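You operate a simulated robot arm through the tools that you are given. There is no shell and no other tool. Be economical: measure what you need, move in short steps, check, and stop when the job is done.

The job below is to be done with a simulated robot arm. You get a single attempt, and the scene is never put back.

JOB
Take the syrup bottle and put it on top of the white beaker. Then take the rolled wipe from the green-edged table and leave it on the wash ledge. Then put the beaker on the green-edged table away on the yellow-edged table. Then fetch the red tray and set it on the orange-edged table. Then press the sugar zero button two times. Then take the filter box with the latest date from the top of the instrument bench and put it on the valve stretch of the bench. Keep to this order. Set down upright: syrup bottle, rolled wipe, beaker.

It is judged by the outcome, as a careful person would: the job done as asked, and still so three seconds after it is handed in. It fails if anything else is knocked over, pushed out of place, dropped, spilled or broken.

ROBOT AND FRAMES
A 7-joint arm with a vacuum gripper on a trunk, on a base that drives. Base frame: it is fixed to the floor where the robot stands at the start and does not move with it; the origin is under the middle of the robot, x ahead of it, y to its left, z up; the surface under the hand at the start is at about z = 900. Readings come in mm, rad, newtons and seconds.
Its first joint turns from -2.897 to 2.897 rad. Places, roughly: beaker [750, 500, 1000]; filter box [-1250, -1000, 1000]; orange-edged table [2400, 3300, 900]; red tray (17x12x4 cm) [800, 800, 900]; rolled wipe (5x4x4 cm) [500, -300, 900]; sugar zero button [-1300, -800, 1000]; syrup bottle [500, 0, 1000]; valve stretch of the bench [-300, -4300, 900]; wash ledge (16x237 cm) [3700, 1700, 1160]; white beaker [750, 0, 1000]; yellow-edged table [700, 1500, 900]. Payload 1.06 kg.
Tool frame: the origin (TCP) lies in the middle of the cups' lips, and z points out of the cups. The gripper has 1 cup of 24 mm across, covering 24 by 24 mm (tool x, y); the bellows give 8 mm. With the vacuum on, a cup seals on a smooth face that it is pressed against (1 to 4 N); it does not hold porous or soft things. The pull reaches 23 N.
Orientation is that of the tool frame in the base frame, as a unit quaternion [x, y, z, w]. With the cups facing straight down, the tool's x points along the base's -x, its y along +y and its z along -z.

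CONTROLS
- The arm moves only by the tool step_arm. Its argument "moves" is a list that holds one entry, the list of rows, each a list of 7 numbers: the shift along the tool's x, y, z in units of 25 mm (1.0 is 25 mm), then the turn, a rotation vector about the tool's x, y, z in units of 8 degrees (1.0 is 8 degrees), then the vacuum: 1 switches it on, 0 off. In form: [[[tx, ty, tz, rx, ry, rz, vac], ...]]. A call has 1 to 10 rows; each row shifts and turns the commanded pose from where the row before left it, along the tool's axes as they then stand. A call with a number of a shift or a turn outside -1 to 1 is refused whole. Each row takes 0.2 s and may step no farther than 50 mm and 0.15 rad from the row before; otherwise, or with a gripper value out of range, the whole call is refused. A pose out of reach is approached as far as the arm can. The call stops where the force on the tool passes 40 N (or 10 N more than at its start, if that is more) or the arm is blocked; 0.2 s more then pass. The pull builds up within a second once a cup has sealed. Time passes only in rows, and 0.2 s behind the last, so rows that do not move give it time. The reply holds the time, the measured pose of the TCP, the force on the tool along the base axes and the pull of the vacuum, in the units named above and with some noise, with the torque about the TCP (base axes, N m) and any sound that the robot's microphone picked up, and new pictures: "pictures" is both (left out), scene, wrist or none.
- Cameras (640 x 400 px; columns grow to the right, rows downward): "scene" is now at [172.7, 196.9, 1466.3]; the picture's right is [-0.18, -0.98, 0.00], its down [-0.68, 0.12, -0.72] and it looks along [0.71, -0.13, -0.69] (base axes); focal length 276 px, centre (320, 200). "wrist" rides on the gripper at [78, 19, -96] in the tool frame; the picture's right is [-0.24, 0.97, 0.00], its down [-0.71, -0.17, -0.69] and it looks along [-0.67, -0.16, 0.73] (tool axes); focal length 243 px, centre (320, 200). There is no depth. A picture from a camera that has moved, and an enlarged one, comes with that camera's place and axes in the base frame and with its lens. The place of the scene camera against the robot may be out by one fixed shift of up to 18 mm in any direction.
- steer(legs): drives the robot by 1 to 6 legs, each [ahead, left, turn to the left] in mm, mm and rad, along the robot's own axes; the way and the turn of a leg run together, so that a leg with both is an arc; at most 1500 mm and 3.142 rad a leg. The arm and the cameras ride along, it lands a little off, and it stops where it bumps. It gives what a move gives, and a new picture of the scene camera.
- aim_head(pan, tilt): turns the head with the scene camera to pan (to the left, within 2.094 rad either way) and tilt (down, from -0.506 to 1.204), counted from straight ahead of the robot. It gives what a move gives, and a new picture of the scene camera.
- zoom(camera, box): a new picture of the part [left, top, right, bottom] of that camera's present view, enlarged. The clock stands still meanwhile.
- finish_job(): hands the job in; it is judged then, once.

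Go step by step. Nothing tells you exact positions but the pictures and the camera data: compare them with the known pose of the tool, close in by small moves and look again before you grip or let go. The budget is 175 turns and 260 pictures, counting those below and the enlarged ones. Unless the task says otherwise, let go and move clear before handing in.

The tools are called after ">>>" by a JSON object that holds its "fn" and its "kwargs". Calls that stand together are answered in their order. step_arm: Moves the arm, as the interface text tells. Its arguments: {"type":"object","properties":{"moves":{"type":"array","items":{"type":"array","items":{"type":"array","items":{"type":"number"}}}},"pictures":{"type":"string","enum":["both","scene","wrist","none"]}},"required":["moves"]} The other tools are called the same way: steer (legs) drives the base; aim_head (pan, tilt) turns the head that bears the scene camera; zoom (camera, box) takes an enlarged picture of a part of a camera's view; finish_job () hands the job in.

At the start:

```text
time_s: 0.0
tcp_pos: [436.6, 266.2, 1236.7]
tcp_rot: [0.0, 1.0, 0.0, -0.001]
wrist_force: [-0.5, 0.4, 0.2]
wrist_torque: [0.02, 0.03, 0.02]
pull: 0.1
robot x, y, heading: [-3.1, 4.9, 0.0]
head pan, tilt: [-0.182, 0.759]
```

scene: 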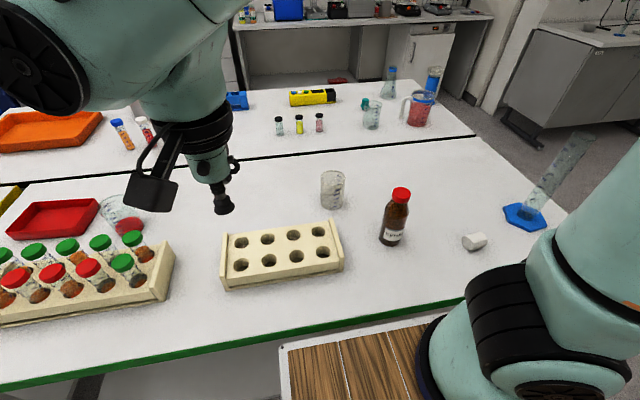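
wrist: 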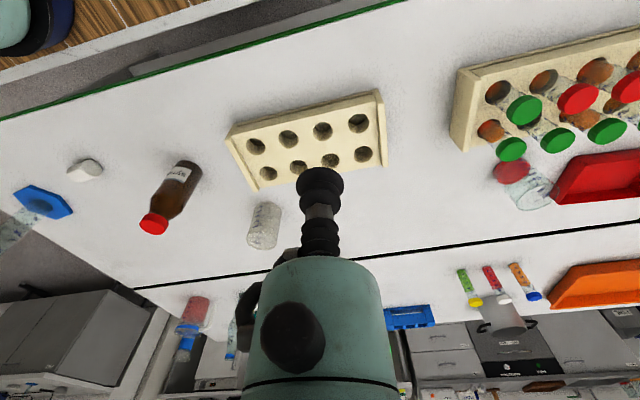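

I see the green-edged table with the syrup bottle, a rack, beakers and the wipe. I'll enlarge the key parts first.

>>> {"fn": "zoom", "kwargs": {"camera": "scene", "box": [300, 150, 460, 250]}}

>>> {"fn": "zoom", "kwargs": {"camera": "scene", "box": [0, 170, 200, 295]}}

>>> {"fn": "zoom", "kwargs": {"camera": "wrist", "box": [440, 60, 640, 240]}}

```text
4.00 times, centred on (380, 200) of scene
camera zoom: at [172.7, 196.9, 1466.3], right [-0.18, -0.98, 0.0], down [-0.68, 0.12, -0.72], along [0.71, -0.13, -0.69], focal length 1105 px, centre (80, 200)
```

zoom: 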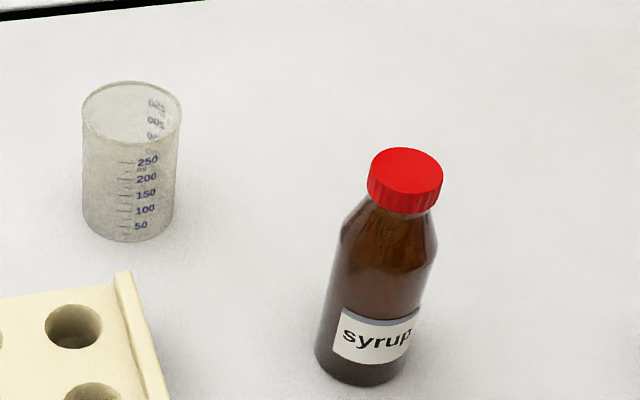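

```text
3.20 times, centred on (100, 232) of scene
camera zoom: at [172.7, 196.9, 1466.3], right [-0.18, -0.98, 0.0], down [-0.68, 0.12, -0.72], along [0.71, -0.13, -0.69], focal length 884 px, centre (1024, 96)
```

zoom: 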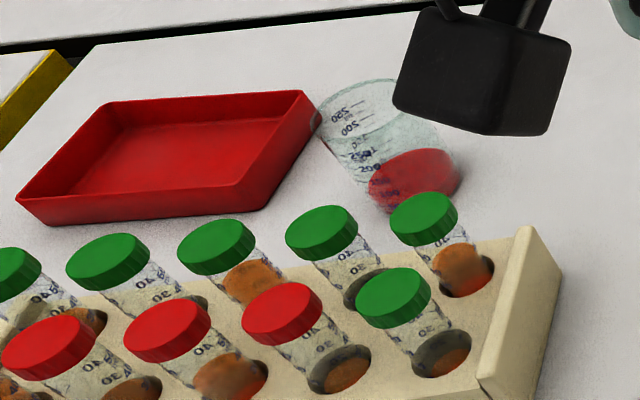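

```text
2.22 times, centred on (540, 150) of wrist
camera zoom: at [358.5, 286.1, 1332.7], right [0.24, 0.97, 0.0], down [0.71, -0.17, 0.69], along [0.67, -0.16, -0.73], focal length 539 px, centre (-169, 311)
```

zoom: 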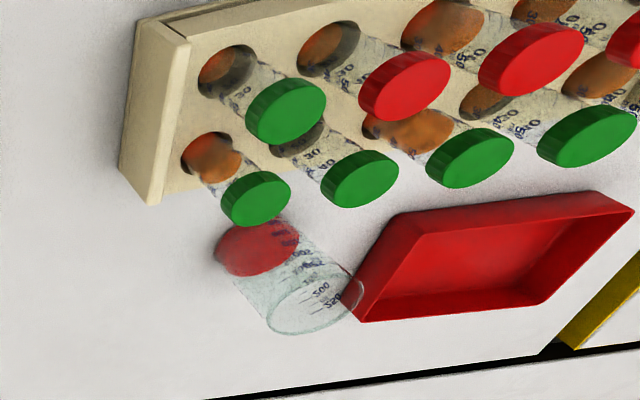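

The syrup bottle stands near (585,-57) with its cap at about z 1065, and the white beaker near (730,60). I'll move the hand towards the bottle.

>>> {"fn": "step_arm", "kwargs": {"moves": [[[-0.55, -1, 0, 0, 0, 0, 0], [-0.55, -1, 0, 0, 0, 0, 0], [-0.55, -1, 0, 0, 0, 0, 0], [-0.55, -1, 0, 0, 0, 0, 0], [-0.55, -1, 0, 0, 0, 0, 0], [-0.55, -1, 0, 0, 0, 0, 0], [-0.55, -1, 0, 0, 0, 0, 0], [-0.55, -1, 0, 0, 0, 0, 0], [-0.55, -1, 0, 0, 0, 0, 0], [-0.55, -1, 0, 0, 0, 0, 0]]], "pictures": "both"}}

```text
time_s: 2.2
tcp_pos: [574.2, 16.7, 1236.4]
tcp_rot: [0.0, 1.0, 0.001, 0.0]
wrist_force: [1.1, -0.3, -0.5]
wrist_torque: [-0.01, -0.04, 0.01]
pull: 0.1
robot x, y, heading: [-1.0, -1.1, -0.003]
head pan, tilt: [-0.182, 0.759]
camera scene: at [172.5, 197.0, 1466.3], right [-0.18, -0.98, 0.0], down [-0.68, 0.12, -0.73], along [0.71, -0.13, -0.69], focal length 276 px, centre (320, 200)
camera wrist: at [496.6, 36.5, 1333.3], right [0.23, 0.97, 0.0], down [0.71, -0.17, 0.68], along [0.67, -0.16, -0.73], focal length 243 px, centre (320, 200)
```

scene: 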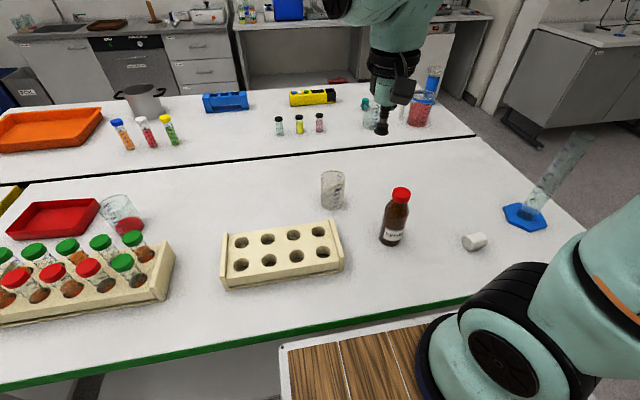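
wrist: 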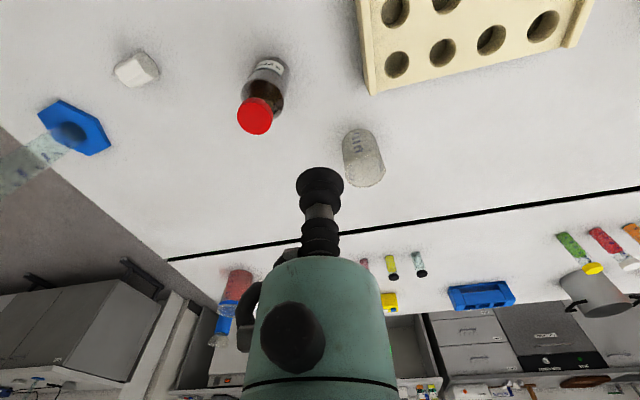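

The cap lies near (592,-62) by the wrist camera. I'll move over it and come lower to refine.

>>> {"fn": "step_arm", "kwargs": {"moves": [[[-0.18, -0.8, 0.5, 0, 0, 0, 0], [-0.18, -0.8, 0.5, 0, 0, 0, 0], [-0.18, -0.8, 0.5, 0, 0, 0, 0], [-0.18, -0.75, 0.5, 0, 0, 0, 0], [0, 0, 0.5, 0, 0, 0, 0], [0, 0, 0.5, 0, 0, 0, 0], [0, 0, 0.5, 0, 0, 0, 0]]], "pictures": "both"}}

```text
time_s: 3.8
tcp_pos: [591.2, -62.6, 1148.9]
tcp_rot: [0.0, 1.0, 0.001, 0.0]
wrist_force: [0.3, 0.2, 1.0]
wrist_torque: [-0.01, 0.03, -0.02]
pull: 0.1
robot x, y, heading: [-2.3, 0.4, -0.001]
head pan, tilt: [-0.182, 0.759]
camera scene: at [172.6, 196.8, 1466.3], right [-0.18, -0.98, 0.0], down [-0.68, 0.12, -0.73], along [0.71, -0.13, -0.69], focal length 276 px, centre (320, 200)
camera wrist: at [514.0, -42.8, 1244.8], right [0.24, 0.97, 0.0], down [0.71, -0.17, 0.69], along [0.67, -0.16, -0.73], focal length 243 px, centre (320, 200)
```

scene: 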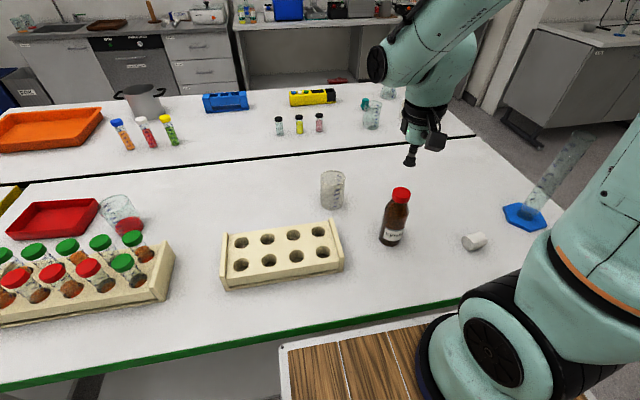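
wrist: 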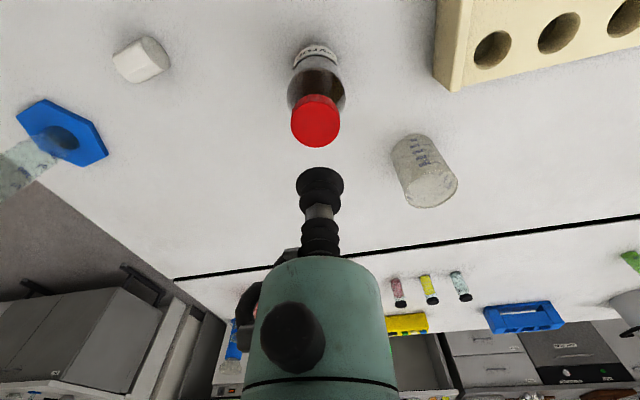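

Cap estimate now (597,-65,~1058). I'll align and descend to about 1078 and look again.

>>> {"fn": "step_arm", "kwargs": {"moves": [[[-0.22, -0.1, 0.9, 0, 0, 0, 0], [0, 0, 0.9, 0, 0, 0, 0], [0, 0, 0.9, 0, 0, 0, 0]]], "pictures": "both"}}

>>> {"fn": "zoom", "kwargs": {"camera": "wrist", "box": [240, 80, 400, 220]}}

```text
time_s: 4.6
tcp_pos: [597.5, -64.8, 1079.5]
tcp_rot: [0.0, 1.0, -0.001, 0.001]
wrist_force: [0.2, 0.0, -0.7]
wrist_torque: [-0.03, 0.0, -0.01]
pull: 0.2
robot x, y, heading: [-0.4, 2.6, -0.005]
head pan, tilt: [-0.182, 0.759]
camera scene: at [172.4, 196.8, 1466.3], right [-0.18, -0.98, 0.0], down [-0.68, 0.12, -0.73], along [0.71, -0.13, -0.69], focal length 276 px, centre (320, 200)
camera wrist: at [519.0, -46.1, 1176.9], right [0.24, 0.97, 0.0], down [0.71, -0.17, 0.69], along [0.67, -0.16, -0.73], focal length 243 px, centre (320, 200)
```

scene: 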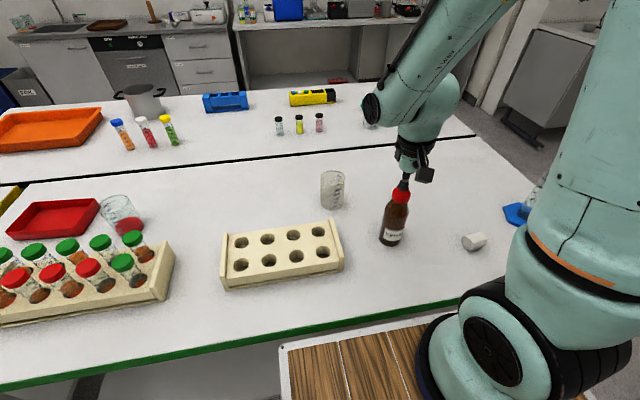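
wrist: 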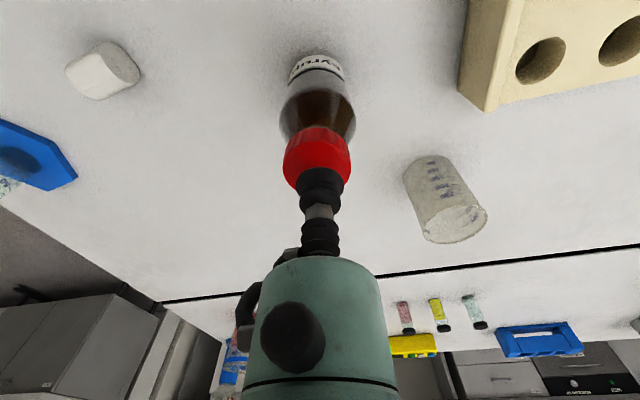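

```text
2.86 times, centred on (320, 150) of wrist
camera zoom: at [519.0, -46.1, 1176.9], right [0.24, 0.97, 0.0], down [0.71, -0.17, 0.69], along [0.67, -0.16, -0.73], focal length 693 px, centre (320, 343)
```

zoom: 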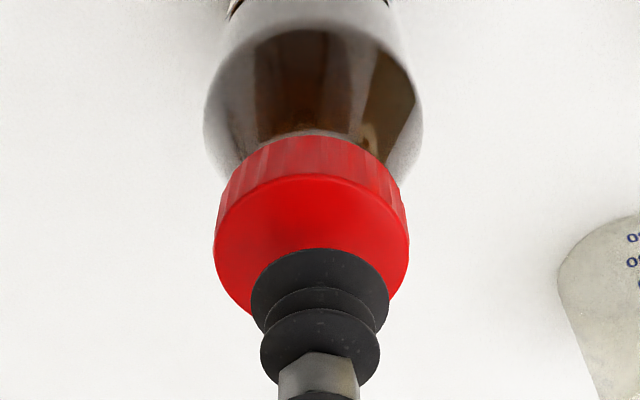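

Aligned well over the cap. Descend gently with vacuum.

>>> {"fn": "step_arm", "kwargs": {"moves": [[[0, 0.0, 0.2, 0, 0, 0, 1], [0, 0, 0.2, 0, 0, 0, 1], [0, 0, 0.2, 0, 0, 0, 1], [0, 0, 0, 0, 0, 0, 1], [0, 0, 0, 0, 0, 0, 1]]], "pictures": "none"}}

```text
time_s: 5.8
tcp_pos: [597.1, -64.2, 1066.3]
tcp_rot: [0.001, 1.0, 0.0, 0.0]
wrist_force: [-0.2, -0.5, -3.0]
wrist_torque: [0.01, 0.04, 0.02]
pull: 23.3
robot x, y, heading: [3.7, 1.0, -0.004]
head pan, tilt: [-0.182, 0.759]
```

Sealed on the cap. Lift it and look at the beaker.

>>> {"fn": "step_arm", "kwargs": {"moves": [[[0, 0, -0.4, 0, 0, 0, 1], [0, 0, -0.8, 0, 0, 0, 1], [0, 0, -0.8, 0, 0, 0, 1], [0, 0, -0.8, 0, 0, 0, 1], [0, 0, -0.8, 0, 0, 0, 1], [0, 0, -0.8, 0, 0, 0, 1], [0, 0, -0.8, 0, 0, 0, 1], [0, 0, -0.8, 0, 0, 0, 1], [0, 0, -0.4, 0, 0, 0, 1]]], "pictures": "both"}}

>>> {"fn": "zoom", "kwargs": {"camera": "wrist", "box": [360, 80, 500, 200]}}

>>> {"fn": "zoom", "kwargs": {"camera": "scene", "box": [300, 140, 460, 240]}}

```text
time_s: 7.8
tcp_pos: [598.3, -65.1, 1226.4]
tcp_rot: [0.0, 1.0, 0.0, 0.0]
wrist_force: [-0.2, -0.4, -2.0]
wrist_torque: [0.04, 0.04, 0.03]
pull: 23.6
robot x, y, heading: [1.7, 0.8, 0.001]
head pan, tilt: [-0.182, 0.759]
camera scene: at [172.8, 196.9, 1466.3], right [-0.18, -0.98, 0.0], down [-0.68, 0.12, -0.72], along [0.71, -0.13, -0.69], focal length 276 px, centre (320, 200)
camera wrist: at [520.9, -45.8, 1323.1], right [0.23, 0.97, 0.0], down [0.71, -0.17, 0.68], along [0.67, -0.16, -0.73], focal length 243 px, centre (320, 200)
```

scene: 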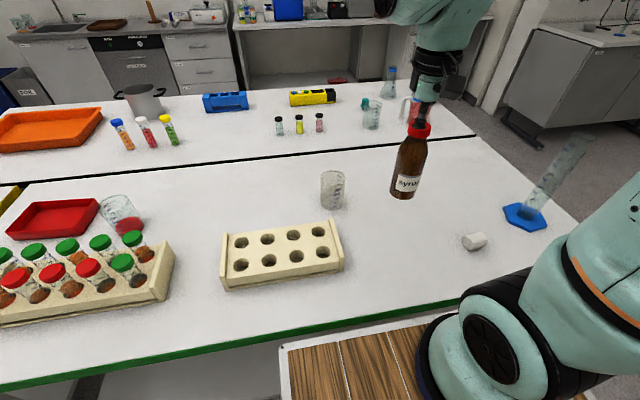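
wrist: 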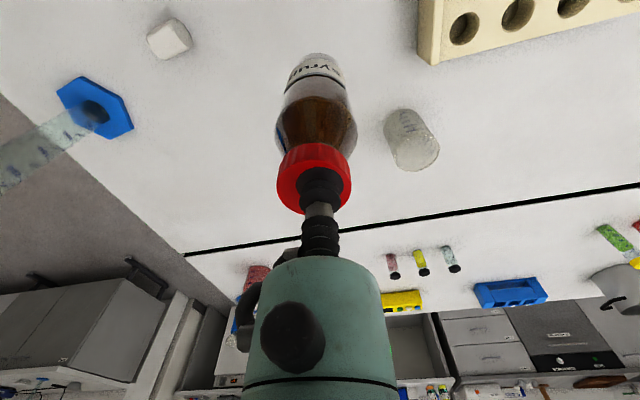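

```text
3.33 times, centred on (430, 140) of wrist
camera zoom: at [520.9, -45.8, 1323.1], right [0.23, 0.97, 0.0], down [0.71, -0.17, 0.68], along [0.67, -0.16, -0.73], focal length 809 px, centre (-47, 400)
```

zoom: 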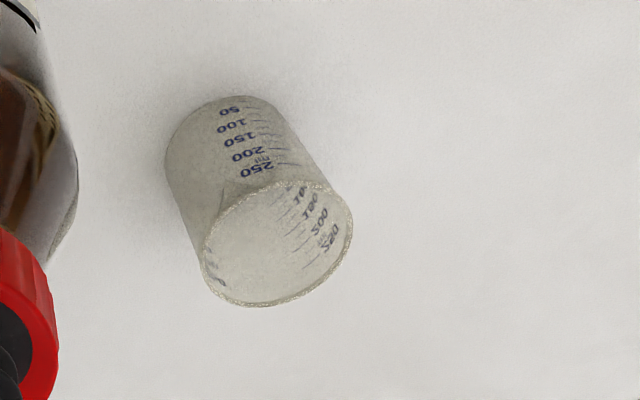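

```text
4.00 times, centred on (380, 190) of scene
camera zoom: at [172.8, 196.9, 1466.3], right [-0.18, -0.98, 0.0], down [-0.68, 0.12, -0.72], along [0.71, -0.13, -0.69], focal length 1105 px, centre (80, 240)
```

zoom: 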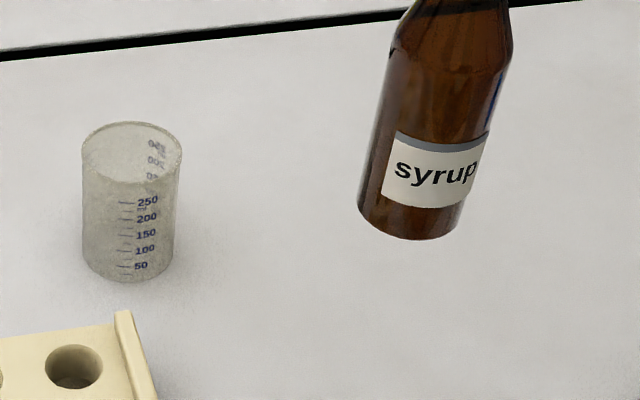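

The beaker is at about (757,53), rim near z 998. I need to know whether the bottle is wider than the beaker's opening, so I'll take tighter enlargements.

>>> {"fn": "zoom", "kwargs": {"camera": "wrist", "box": [376, 104, 444, 176]}}

>>> {"fn": "zoom", "kwargs": {"camera": "scene", "box": [380, 110, 450, 205]}}

>>> {"fn": "zoom", "kwargs": {"camera": "scene", "box": [310, 160, 360, 216]}}

```text
5.56 times, centred on (410, 140) of wrist
camera zoom: at [520.9, -45.8, 1323.1], right [0.23, 0.97, 0.0], down [0.71, -0.17, 0.68], along [0.67, -0.16, -0.73], focal length 1348 px, centre (-180, 533)
```

zoom: 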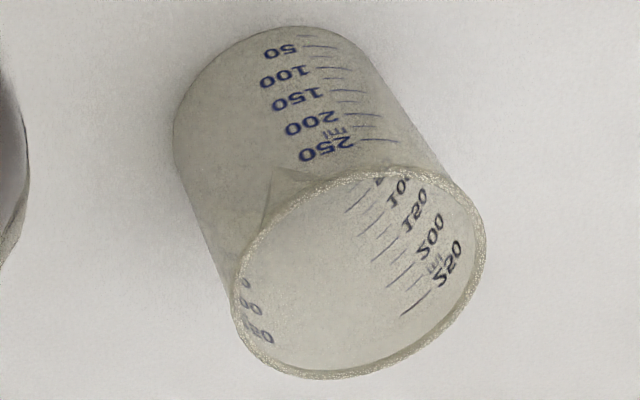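

```text
4.21 times, centred on (415, 158) of scene
camera zoom: at [172.8, 196.9, 1466.3], right [-0.18, -0.98, 0.0], down [-0.68, 0.12, -0.72], along [0.71, -0.13, -0.69], focal length 1163 px, centre (-80, 379)
```

zoom: 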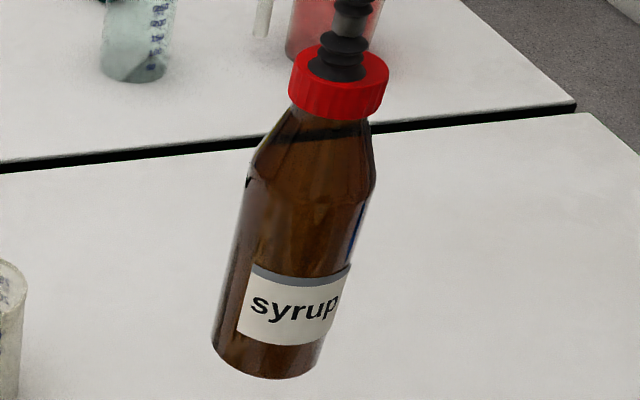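

```text
7.14 times, centred on (335, 188) of scene
camera zoom: at [172.8, 196.9, 1466.3], right [-0.18, -0.98, 0.0], down [-0.68, 0.12, -0.72], along [0.71, -0.13, -0.69], focal length 1973 px, centre (213, 286)
```

zoom: 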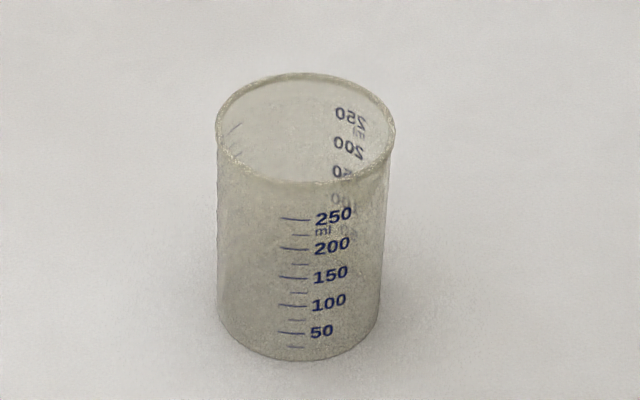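

The beaker is open (outer about 69 mm) and the bottle is about 57 mm wide. I'll bring the bottle over the beaker's centre and look.

>>> {"fn": "step_arm", "kwargs": {"moves": [[[-0.3, 0.2, 0, 0, 0, 0, 1], [-0.7, 0.5, 0, 0, 0, 0, 1], [-0.7, 0.5, 0, 0, 0, 0, 1], [-0.7, 0.5, 0, 0, 0, 0, 1], [-0.8, 0.6, 0, 0, 0, 0, 1], [-0.8, 0.6, 0, 0, 0, 0, 1], [-0.8, 0.6, 0, 0, 0, 0, 1], [-0.7, 0.6, 0, 0, 0, 0, 1], [-0.56, 0.4, 0, 0, 0, 0, 1], [-0.3, 0.29, 0, 0, 0, 0, 1]]], "pictures": "both"}}

>>> {"fn": "zoom", "kwargs": {"camera": "scene", "box": [290, 90, 390, 220]}}

>>> {"fn": "zoom", "kwargs": {"camera": "wrist", "box": [260, 20, 380, 220]}}

```text
time_s: 10.0
tcp_pos: [757.9, 55.8, 1226.6]
tcp_rot: [0.0, 1.0, 0.0, 0.0]
wrist_force: [0.1, -0.1, -2.0]
wrist_torque: [0.02, -0.02, 0.01]
pull: 23.2
robot x, y, heading: [-0.2, -0.6, -0.004]
head pan, tilt: [-0.182, 0.759]
camera scene: at [172.6, 196.8, 1466.3], right [-0.18, -0.98, 0.0], down [-0.68, 0.12, -0.72], along [0.71, -0.13, -0.69], focal length 276 px, centre (320, 200)
camera wrist: at [679.1, 74.9, 1323.3], right [0.24, 0.97, 0.0], down [0.71, -0.17, 0.68], along [0.67, -0.16, -0.73], focal length 243 px, centre (320, 200)
```

scene: 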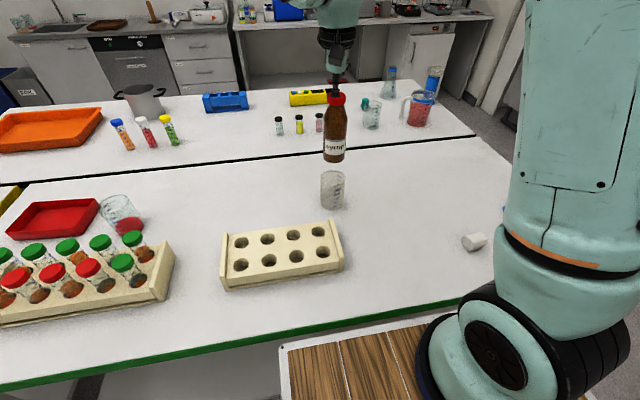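
wrist: 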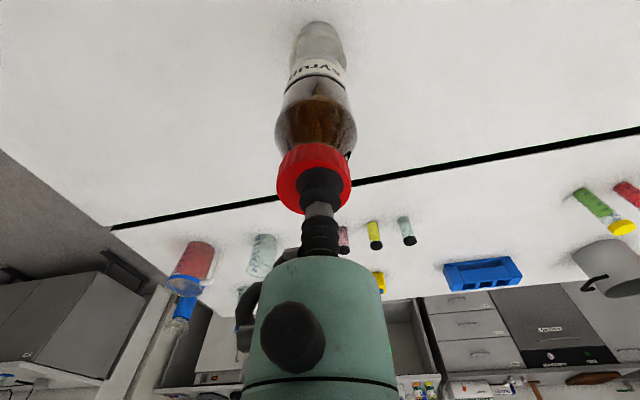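

```text
3.08 times, centred on (340, 155) of scene
camera zoom: at [172.6, 196.8, 1466.3], right [-0.18, -0.98, 0.0], down [-0.68, 0.12, -0.72], along [0.71, -0.13, -0.69], focal length 850 px, centre (258, 338)
```

zoom: 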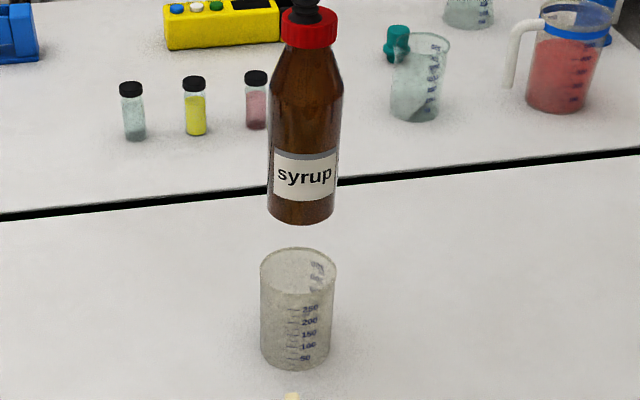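

```text
2.00 times, centred on (320, 120) of wrist
camera zoom: at [679.1, 74.9, 1323.3], right [0.24, 0.97, 0.0], down [0.71, -0.17, 0.68], along [0.67, -0.16, -0.73], focal length 485 px, centre (320, 360)
```

zoom: 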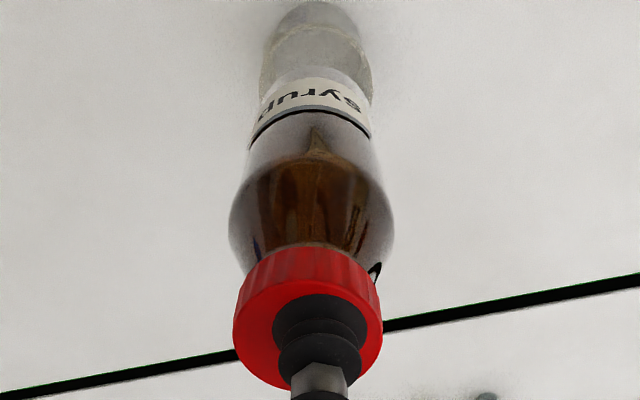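

Alignment looks close. I'll lower until the base is just above the rim and check.

>>> {"fn": "step_arm", "kwargs": {"moves": [[[0, 0.04, 0.5, 0, 0, 0, 1], [0, 0, 0.5, 0, 0, 0, 1], [0, 0, 0.5, 0, 0, 0, 1], [0, 0, 0.4, 0, 0, 0, 1]]], "pictures": "none"}}

>>> {"fn": "zoom", "kwargs": {"camera": "scene", "box": [300, 130, 370, 220]}}

>>> {"fn": "zoom", "kwargs": {"camera": "wrist", "box": [270, 10, 370, 110]}}

```text
time_s: 11.0
tcp_pos: [756.0, 55.7, 1179.6]
tcp_rot: [-0.001, 1.0, 0.0, 0.0]
wrist_force: [0.0, 0.4, -2.3]
wrist_torque: [0.04, 0.02, 0.03]
pull: 23.0
robot x, y, heading: [-0.8, 0.9, -0.0]
head pan, tilt: [-0.182, 0.759]
```

```text
4.44 times, centred on (335, 175) of scene
camera zoom: at [172.7, 196.9, 1466.3], right [-0.18, -0.98, 0.0], down [-0.68, 0.12, -0.72], along [0.71, -0.13, -0.69], focal length 1228 px, centre (253, 311)
```

zoom: 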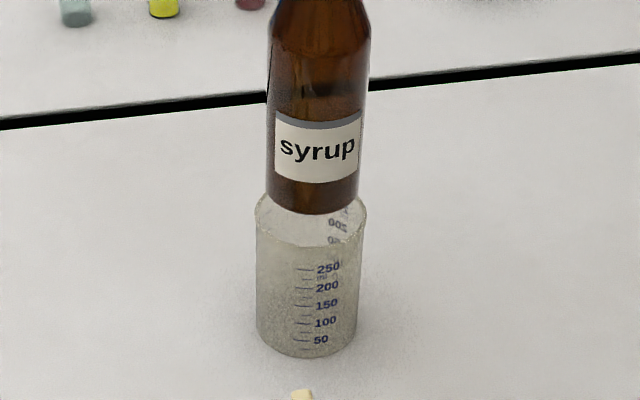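

```text
4.00 times, centred on (320, 60) of wrist
camera zoom: at [678.2, 74.9, 1275.5], right [0.24, 0.97, 0.0], down [0.71, -0.17, 0.69], along [0.67, -0.16, -0.73], focal length 970 px, centre (320, 760)
```

zoom: 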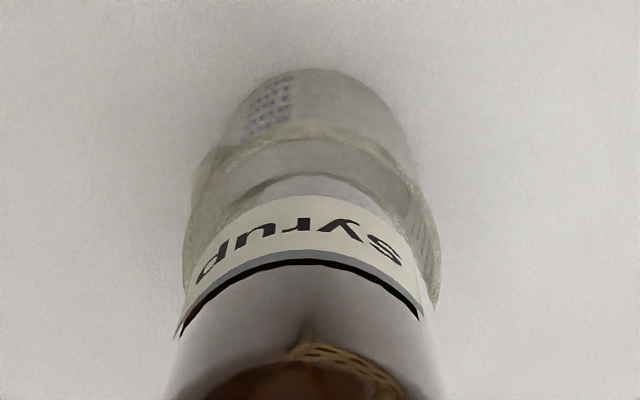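

The bottle's base is about 13 mm above the rim and centred. I'll probe downward gently to feel whether it rests on top or enters.

>>> {"fn": "step_arm", "kwargs": {"moves": [[[0, 0.03, 0.25, 0, 0, 0, 1], [0, 0, 0.2, 0, 0, 0, 1], [0, 0, 0.2, 0, 0, 0, 1], [0, 0, 0, 0, 0, 0, 1]]], "pictures": "none"}}

>>> {"fn": "zoom", "kwargs": {"camera": "scene", "box": [300, 130, 370, 220]}}

```text
time_s: 12.0
tcp_pos: [756.4, 57.5, 1162.1]
tcp_rot: [0.0, 1.0, 0.0, 0.0]
wrist_force: [0.0, 0.3, -2.4]
wrist_torque: [0.05, 0.02, 0.01]
pull: 22.8
robot x, y, heading: [2.9, -0.8, 0.004]
head pan, tilt: [-0.182, 0.759]
```

```text
4.44 times, centred on (335, 175) of scene
camera zoom: at [172.8, 196.9, 1466.3], right [-0.18, -0.98, 0.0], down [-0.68, 0.12, -0.72], along [0.71, -0.13, -0.69], focal length 1228 px, centre (253, 311)
```

zoom: 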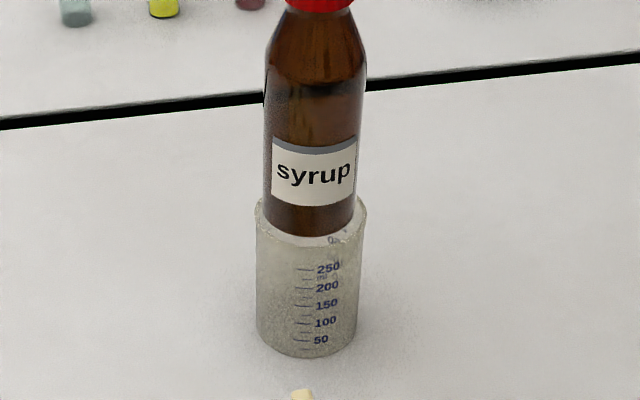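

No contact yet; the base is about at rim height. Continue a few millimetres.

>>> {"fn": "step_arm", "kwargs": {"moves": [[[0, 0, 0.12, 0, 0, 0, 1], [0, 0, 0.12, 0, 0, 0, 1], [0, 0, 0, 0, 0, 0, 1]]], "pictures": "none"}}

>>> {"fn": "zoom", "kwargs": {"camera": "scene", "box": [300, 130, 370, 220]}}

```text
time_s: 12.8
tcp_pos: [756.8, 58.3, 1157.7]
tcp_rot: [-0.001, 1.0, 0.001, 0.001]
wrist_force: [-0.5, 1.3, 11.1]
wrist_torque: [0.0, -0.02, 0.03]
pull: 22.1
robot x, y, heading: [4.6, 0.4, 0.005]
head pan, tilt: [-0.182, 0.759]
```

```text
4.44 times, centred on (335, 175) of scene
camera zoom: at [172.2, 196.9, 1466.3], right [-0.18, -0.98, 0.0], down [-0.68, 0.12, -0.73], along [0.71, -0.13, -0.69], focal length 1228 px, centre (253, 311)
```

zoom: 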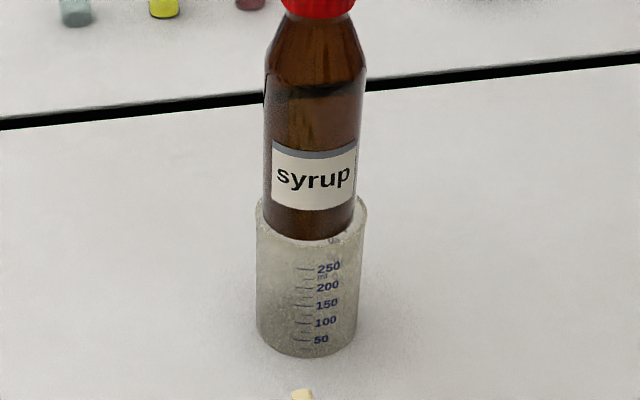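

It rests with 11 N and almost no torque, so the beaker carries it centrally. Release and rise.

>>> {"fn": "step_arm", "kwargs": {"moves": [[[0, 0, -0.08, 0, 0, 0, 1], [0, 0, 0, 0, 0, 0, 0], [0, 0, 0, 0, 0, 0, 0], [0, 0, 0, 0, 0, 0, 0], [0, 0, -0.2, 0, 0, 0, 0], [0, 0, -0.5, 0, 0, 0, 0], [0, 0, -0.8, 0, 0, 0, 0], [0, 0, -0.8, 0, 0, 0, 0]]], "pictures": "both"}}

```text
time_s: 14.6
tcp_pos: [757.2, 56.6, 1219.1]
tcp_rot: [0.0, 1.0, 0.0, 0.0]
wrist_force: [0.7, -1.1, -0.6]
wrist_torque: [-0.01, -0.02, 0.01]
pull: 0.1
robot x, y, heading: [0.8, 4.2, -0.004]
head pan, tilt: [-0.182, 0.759]
camera scene: at [172.9, 196.9, 1466.2], right [-0.18, -0.98, 0.0], down [-0.68, 0.12, -0.72], along [0.71, -0.13, -0.69], focal length 276 px, centre (320, 200)
camera wrist: at [679.0, 76.7, 1314.7], right [0.23, 0.97, 0.0], down [0.71, -0.17, 0.68], along [0.67, -0.16, -0.73], focal length 243 px, centre (320, 200)
```

scene: 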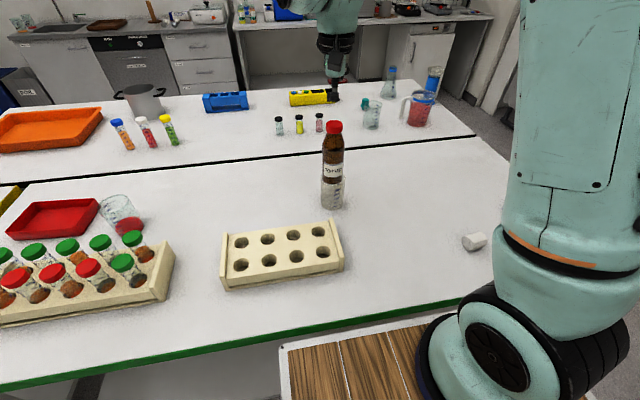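
wrist: 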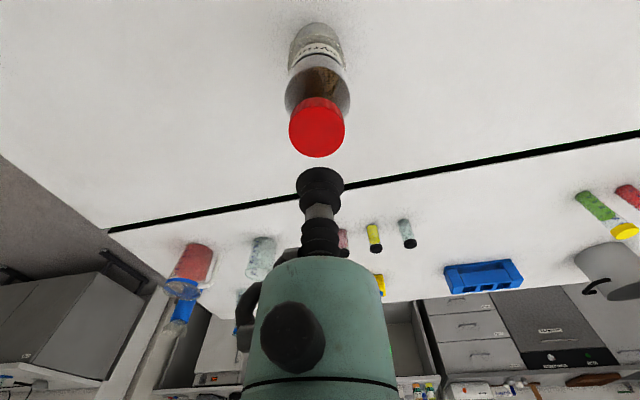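

The bottle stands on the white beaker. Next the rolled wipe, near (519,-253); I'll move over there.

>>> {"fn": "step_arm", "kwargs": {"moves": [[[0.73, -0.95, 0, 0, 0, 0, 0], [0.73, -0.95, 0, 0, 0, 0, 0], [0.73, -0.95, 0, 0, 0, 0, 0], [0.73, -0.95, 0, 0, 0, 0, 0], [0.73, -0.95, 0, 0, 0, 0, 0], [0.73, -0.95, 0, 0, 0, 0, 0], [0.73, -0.95, 0, 0, 0, 0, 0], [0.73, -0.95, 0, 0, 0, 0, 0], [0.73, -0.95, 0, 0, 0, 0, 0], [0.73, -0.95, 0, 0, 0, 0, 0]]], "pictures": "wrist"}}

>>> {"fn": "zoom", "kwargs": {"camera": "wrist", "box": [200, 40, 360, 160]}}

```text
time_s: 16.8
tcp_pos: [576.7, -181.8, 1217.7]
tcp_rot: [0.0, 1.0, 0.0, 0.0]
wrist_force: [-0.4, 0.8, 0.4]
wrist_torque: [0.01, 0.0, 0.0]
pull: 0.2
robot x, y, heading: [-0.4, 2.8, -0.001]
head pan, tilt: [-0.182, 0.759]
camera wrist: at [498.7, -162.8, 1313.5], right [0.23, 0.97, 0.0], down [0.71, -0.17, 0.68], along [0.67, -0.16, -0.73], focal length 243 px, centre (320, 200)
```

wrist: 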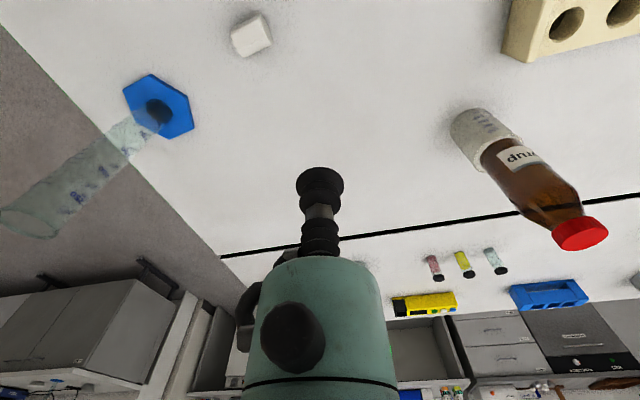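

```text
3.33 times, centred on (280, 100) of wrist
camera zoom: at [498.7, -162.8, 1313.5], right [0.23, 0.97, 0.0], down [0.71, -0.17, 0.68], along [0.67, -0.16, -0.73], focal length 809 px, centre (453, 533)
```

zoom: 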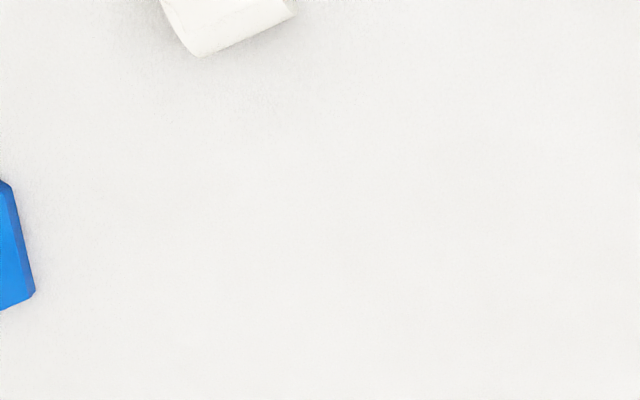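

>>> {"fn": "zoom", "kwargs": {"camera": "wrist", "box": [220, 5, 280, 65]}}

>>> {"fn": "zoom", "kwargs": {"camera": "scene", "box": [445, 215, 505, 260]}}

```text
6.67 times, centred on (250, 35) of wrist
camera zoom: at [498.7, -162.8, 1313.5], right [0.23, 0.97, 0.0], down [0.71, -0.17, 0.68], along [0.67, -0.16, -0.73], focal length 1618 px, centre (787, 1300)
```

zoom: 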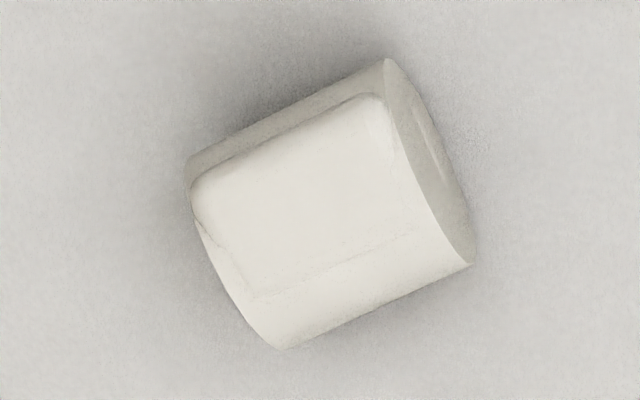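

```text
8.89 times, centred on (475, 238) of scene
camera zoom: at [172.8, 197.0, 1466.2], right [-0.18, -0.98, 0.0], down [-0.68, 0.12, -0.72], along [0.71, -0.13, -0.69], focal length 2455 px, centre (-1058, -133)
```

zoom: 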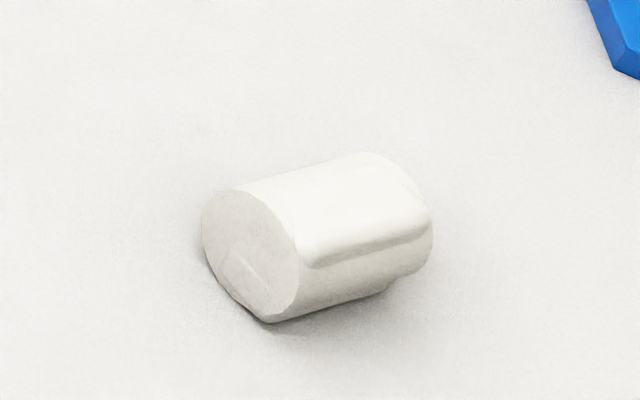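

The wipe roll lies at about (540,-267), top near 940, with a flat flap on top. I'll go above it.

>>> {"fn": "step_arm", "kwargs": {"moves": [[[0.4, -0.85, 0.5, 0, 0, 0, 0], [0.4, -0.85, 0.8, 0, 0, 0, 0], [0.4, -0.85, 0.9, 0, 0, 0, 0], [0.27, -0.85, 0.9, 0, 0, 0, 0], [0, 0, 1, 0, 0, 0, 0], [0, 0, 1, 0, 0, 0, 0], [0, 0, 1, 0, 0, 0, 0], [0, 0, 1, 0, 0, 0, 0], [0, 0, 1, 0, 0, 0, 0]]], "pictures": "wrist"}}

>>> {"fn": "zoom", "kwargs": {"camera": "wrist", "box": [260, 90, 380, 210]}}

```text
time_s: 18.8
tcp_pos: [537.3, -265.4, 1014.1]
tcp_rot: [0.0, 1.0, 0.0, 0.0]
wrist_force: [0.3, -0.6, -0.5]
wrist_torque: [0.01, -0.01, -0.01]
pull: 0.0
robot x, y, heading: [3.3, -2.3, 0.0]
head pan, tilt: [-0.182, 0.759]
camera wrist: at [460.2, -245.9, 1110.8], right [0.24, 0.97, 0.0], down [0.71, -0.17, 0.69], along [0.67, -0.16, -0.73], focal length 243 px, centre (320, 200)
```

wrist: 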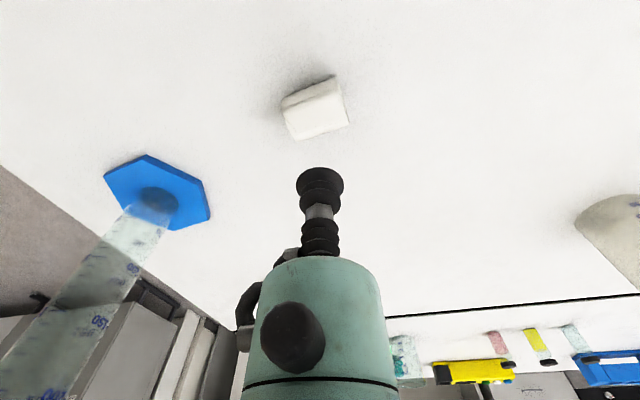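

```text
3.33 times, centred on (320, 150) of wrist
camera zoom: at [460.2, -245.9, 1110.8], right [0.24, 0.97, 0.0], down [0.71, -0.17, 0.69], along [0.67, -0.16, -0.73], focal length 809 px, centre (320, 367)
```

zoom: 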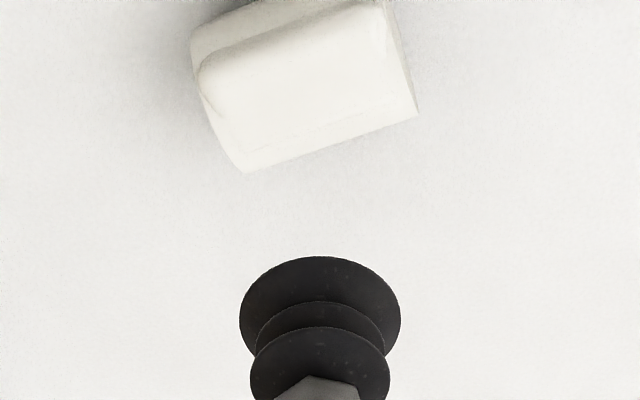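

Aligned within a few mm. Correct and descend with vacuum toward its top.

>>> {"fn": "step_arm", "kwargs": {"moves": [[[-0.22, -0.15, 0.9, 0, 0, 0, 0], [0, 0, 0.9, 0, 0, 0, 0], [0, 0, 0.4, 0, 0, 0, 1], [0, 0, 0.3, 0, 0, 0, 1], [0, 0, 0.2, 0, 0, 0, 1], [0, 0, 0, 0, 0, 0, 1], [0, 0, 0, 0, 0, 0, 1]]], "pictures": "none"}}

>>> {"fn": "zoom", "kwargs": {"camera": "wrist", "box": [260, 110, 380, 230]}}

```text
time_s: 20.4
tcp_pos: [542.6, -268.3, 946.4]
tcp_rot: [0.001, 1.0, 0.0, 0.0]
wrist_force: [1.1, 0.7, -0.3]
wrist_torque: [0.02, -0.02, 0.0]
pull: 0.1
robot x, y, heading: [-1.2, 2.0, 0.002]
head pan, tilt: [-0.182, 0.759]
```

```text
3.33 times, centred on (320, 170) of wrist
camera zoom: at [465.9, -249.6, 1042.7], right [0.24, 0.97, 0.0], down [0.71, -0.17, 0.68], along [0.67, -0.16, -0.73], focal length 809 px, centre (320, 300)
```

zoom: 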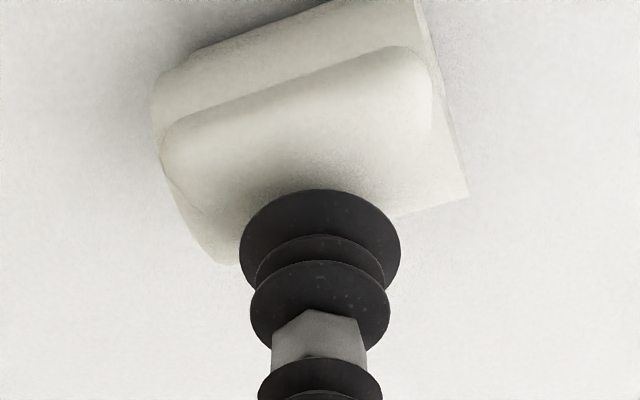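

Close, the cup is slightly far in x. Shift back 3 mm and continue down.

>>> {"fn": "step_arm", "kwargs": {"moves": [[[0.12, 0, 0.15, 0, 0, 0, 1], [0, 0, 0.12, 0, 0, 0, 1], [0, 0, 0.12, 0, 0, 0, 1], [0, 0, 0, 0, 0, 0, 1], [0, 0, 0, 0, 0, 0, 1]]], "pictures": "none"}}

>>> {"fn": "zoom", "kwargs": {"camera": "wrist", "box": [260, 110, 380, 230]}}

```text
time_s: 21.6
tcp_pos: [540.3, -268.5, 937.4]
tcp_rot: [0.0, 1.0, 0.0, 0.0]
wrist_force: [0.1, 0.1, -0.6]
wrist_torque: [-0.03, 0.02, 0.01]
pull: 22.8
robot x, y, heading: [-3.4, -2.3, -0.003]
head pan, tilt: [-0.182, 0.759]
```

```text
3.33 times, centred on (320, 170) of wrist
camera zoom: at [462.6, -249.7, 1033.2], right [0.24, 0.97, 0.0], down [0.71, -0.17, 0.68], along [0.67, -0.16, -0.73], focal length 809 px, centre (320, 300)
```

zoom: 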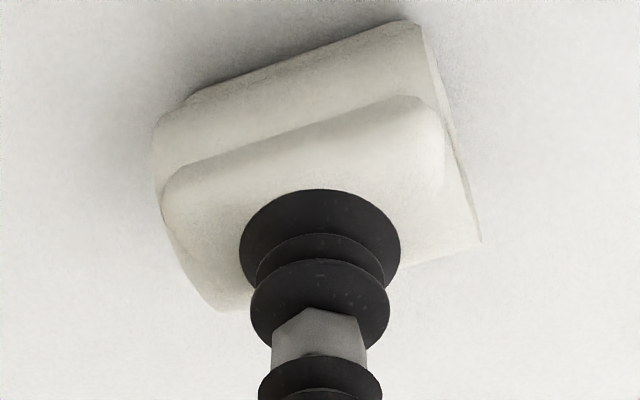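

Sealed on the wipe. Lift it high and then look around for the route.

>>> {"fn": "step_arm", "kwargs": {"moves": [[[0, 0, -0.5, 0, 0, 0, 1], [0, 0, -1, 0, 0, 0, 1], [0, 0, -1, 0, 0, 0, 1], [0, 0, -1, 0, 0, 0, 1], [0, 0.5, -1, 0, 0, 0, 1], [0, 1, -1, 0, 0, 0, 1], [0, 1, -1, 0, 0, 0, 1], [0, 1, -1, 0, 0, 0, 1], [0, 1, -1, 0, 0, 0, 1], [0, 1, -1, 0, 0, 0, 1]]], "pictures": "wrist"}}

>>> {"fn": "aim_head", "kwargs": {"pan": 0, "tilt": 0.25}}

>>> {"fn": "aim_head", "kwargs": {"pan": 1.3, "tilt": 0.35}}

>>> {"fn": "aim_head", "kwargs": {"pan": -1.3, "tilt": 0.35}}

```text
time_s: 23.8
tcp_pos: [538.6, -131.4, 1174.8]
tcp_rot: [0.001, 1.0, 0.0, 0.0]
wrist_force: [0.1, 0.2, -0.4]
wrist_torque: [0.04, 0.0, 0.03]
pull: 23.4
robot x, y, heading: [1.8, -1.7, 0.0]
head pan, tilt: [-0.182, 0.759]
camera wrist: at [461.3, -112.7, 1270.2], right [0.24, 0.97, 0.0], down [0.71, -0.17, 0.68], along [0.67, -0.16, -0.73], focal length 243 px, centre (320, 200)
```

wrist: 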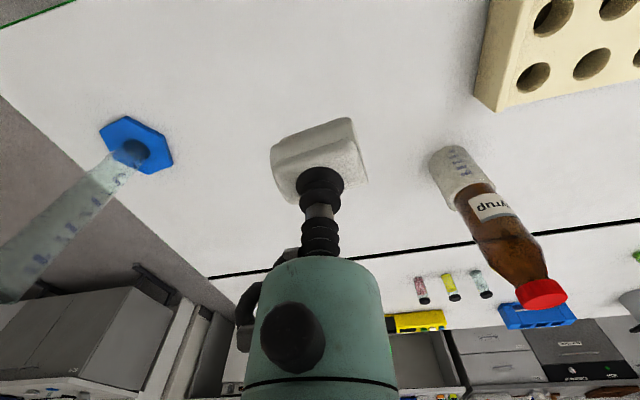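

```text
time_s: 24.7
tcp_pos: [537.9, -131.9, 1173.9]
tcp_rot: [0.0, 1.0, -0.001, 0.0]
wrist_force: [0.2, -0.3, -1.5]
wrist_torque: [0.0, 0.02, 0.0]
pull: 23.2
robot x, y, heading: [0.4, 1.0, -0.007]
head pan, tilt: [0.0, 0.25]
camera scene: at [184.9, 211.8, 1512.0], right [0.0, -1.0, 0.0], down [-0.25, 0.0, -0.97], along [0.97, 0.0, -0.25], focal length 276 px, centre (320, 200)
```

scene: 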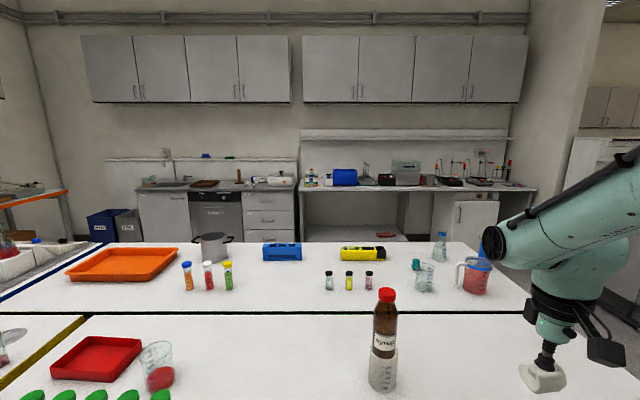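

```text
time_s: 26.2
tcp_pos: [539.5, -131.8, 1173.7]
tcp_rot: [0.0, 1.0, 0.001, 0.0]
wrist_force: [0.1, 0.0, -0.4]
wrist_torque: [0.01, -0.03, 0.0]
pull: 22.7
robot x, y, heading: [2.1, 0.8, 0.001]
head pan, tilt: [1.3, 0.351]
camera scene: at [116.5, 301.5, 1502.7], right [0.96, -0.27, 0.0], down [-0.09, -0.33, -0.94], along [0.25, 0.9, -0.34], focal length 276 px, centre (320, 200)
```

scene: 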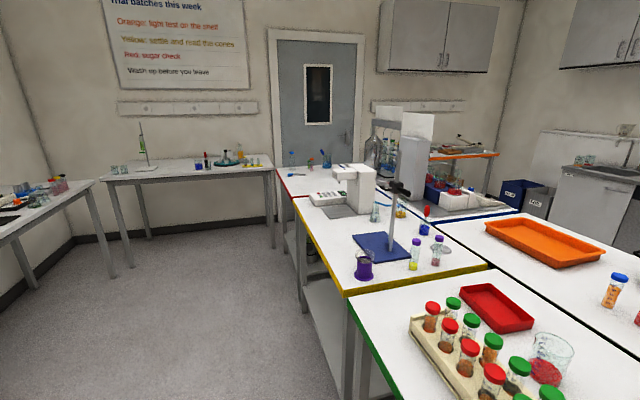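

```text
time_s: 28.5
tcp_pos: [538.2, -132.2, 1175.1]
tcp_rot: [0.0, 1.0, 0.0, 0.0]
wrist_force: [-0.7, 0.5, 0.0]
wrist_torque: [-0.01, -0.03, 0.01]
pull: 22.7
robot x, y, heading: [2.2, 1.5, 0.0]
head pan, tilt: [-1.3, 0.351]
camera scene: at [116.5, 122.1, 1502.7], right [-0.96, -0.27, 0.0], down [-0.09, 0.33, -0.94], along [0.25, -0.9, -0.34], focal length 276 px, centre (320, 200)
```

scene: 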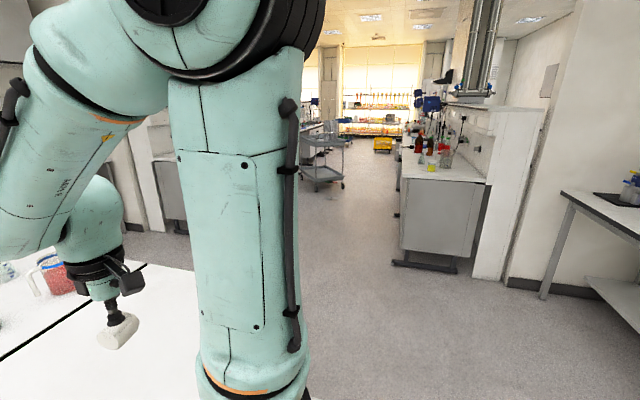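

The wash ledge is the shelf above the sink on the far wall; the route is round the right end of the tables. I'll raise the load, back off, and drive right.

>>> {"fn": "step_arm", "kwargs": {"moves": [[[0, 0.5, -1, 0, 0, 0, 1], [0, 0.5, -1, 0, 0, 0, 1], [0, 0.5, -1, 0, 0, 0, 1], [0, 0.5, -1, 0, 0, 0, 1], [0, 0.5, -1, 0, 0, 0, 1]]], "pictures": "none"}}

>>> {"fn": "steer", "kwargs": {"legs": [[-250, 0, 0], [0, -1350, 0]]}}

>>> {"fn": "aim_head", "kwargs": {"pan": 0, "tilt": 0.35}}

```text
time_s: 29.7
tcp_pos: [540.0, -69.1, 1299.4]
tcp_rot: [0.0, 1.0, 0.0, 0.0]
wrist_force: [-0.1, 0.7, 0.3]
wrist_torque: [0.0, 0.02, 0.02]
pull: 22.8
robot x, y, heading: [2.8, 4.2, -0.001]
head pan, tilt: [-1.3, 0.351]
```

```text
time_s: 38.0
tcp_pos: [311.0, -1413.3, 1298.2]
tcp_rot: [-0.014, 1.0, 0.0, 0.0]
wrist_force: [-0.2, 0.8, -0.5]
wrist_torque: [0.02, 0.0, -0.01]
pull: 22.7
robot x, y, heading: [-234.2, -1359.7, 0.028]
head pan, tilt: [-1.3, 0.351]
camera scene: at [-118.6, -1233.8, 1502.7], right [-0.96, -0.29, 0.0], down [-0.1, 0.33, -0.94], along [0.28, -0.9, -0.34], focal length 276 px, centre (320, 200)
```

scene: 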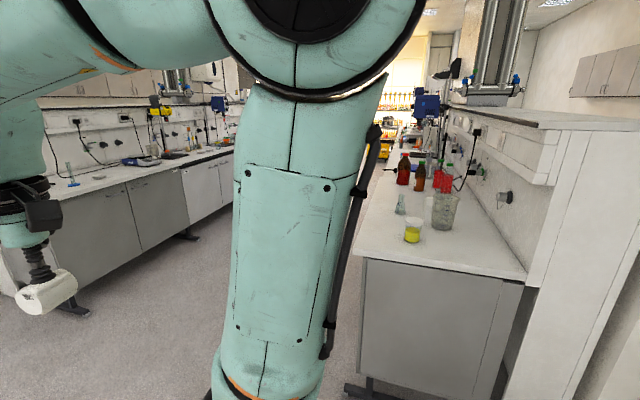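

```text
time_s: 39.4
tcp_pos: [311.3, -1414.8, 1299.4]
tcp_rot: [-0.013, 1.0, 0.0, 0.001]
wrist_force: [0.1, -0.8, -1.3]
wrist_torque: [-0.01, 0.0, 0.06]
pull: 23.3
robot x, y, heading: [-234.5, -1363.2, 0.029]
head pan, tilt: [0.0, 0.351]
camera scene: at [-52.8, -1142.3, 1502.7], right [0.03, -1.0, 0.0], down [-0.34, -0.01, -0.94], along [0.94, 0.03, -0.34], focal length 276 px, centre (320, 200)
```

scene: 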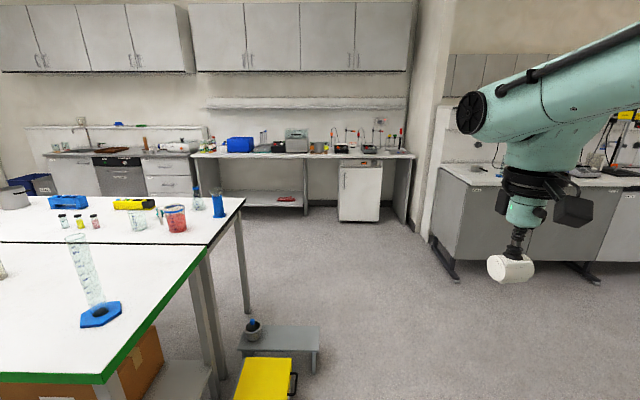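

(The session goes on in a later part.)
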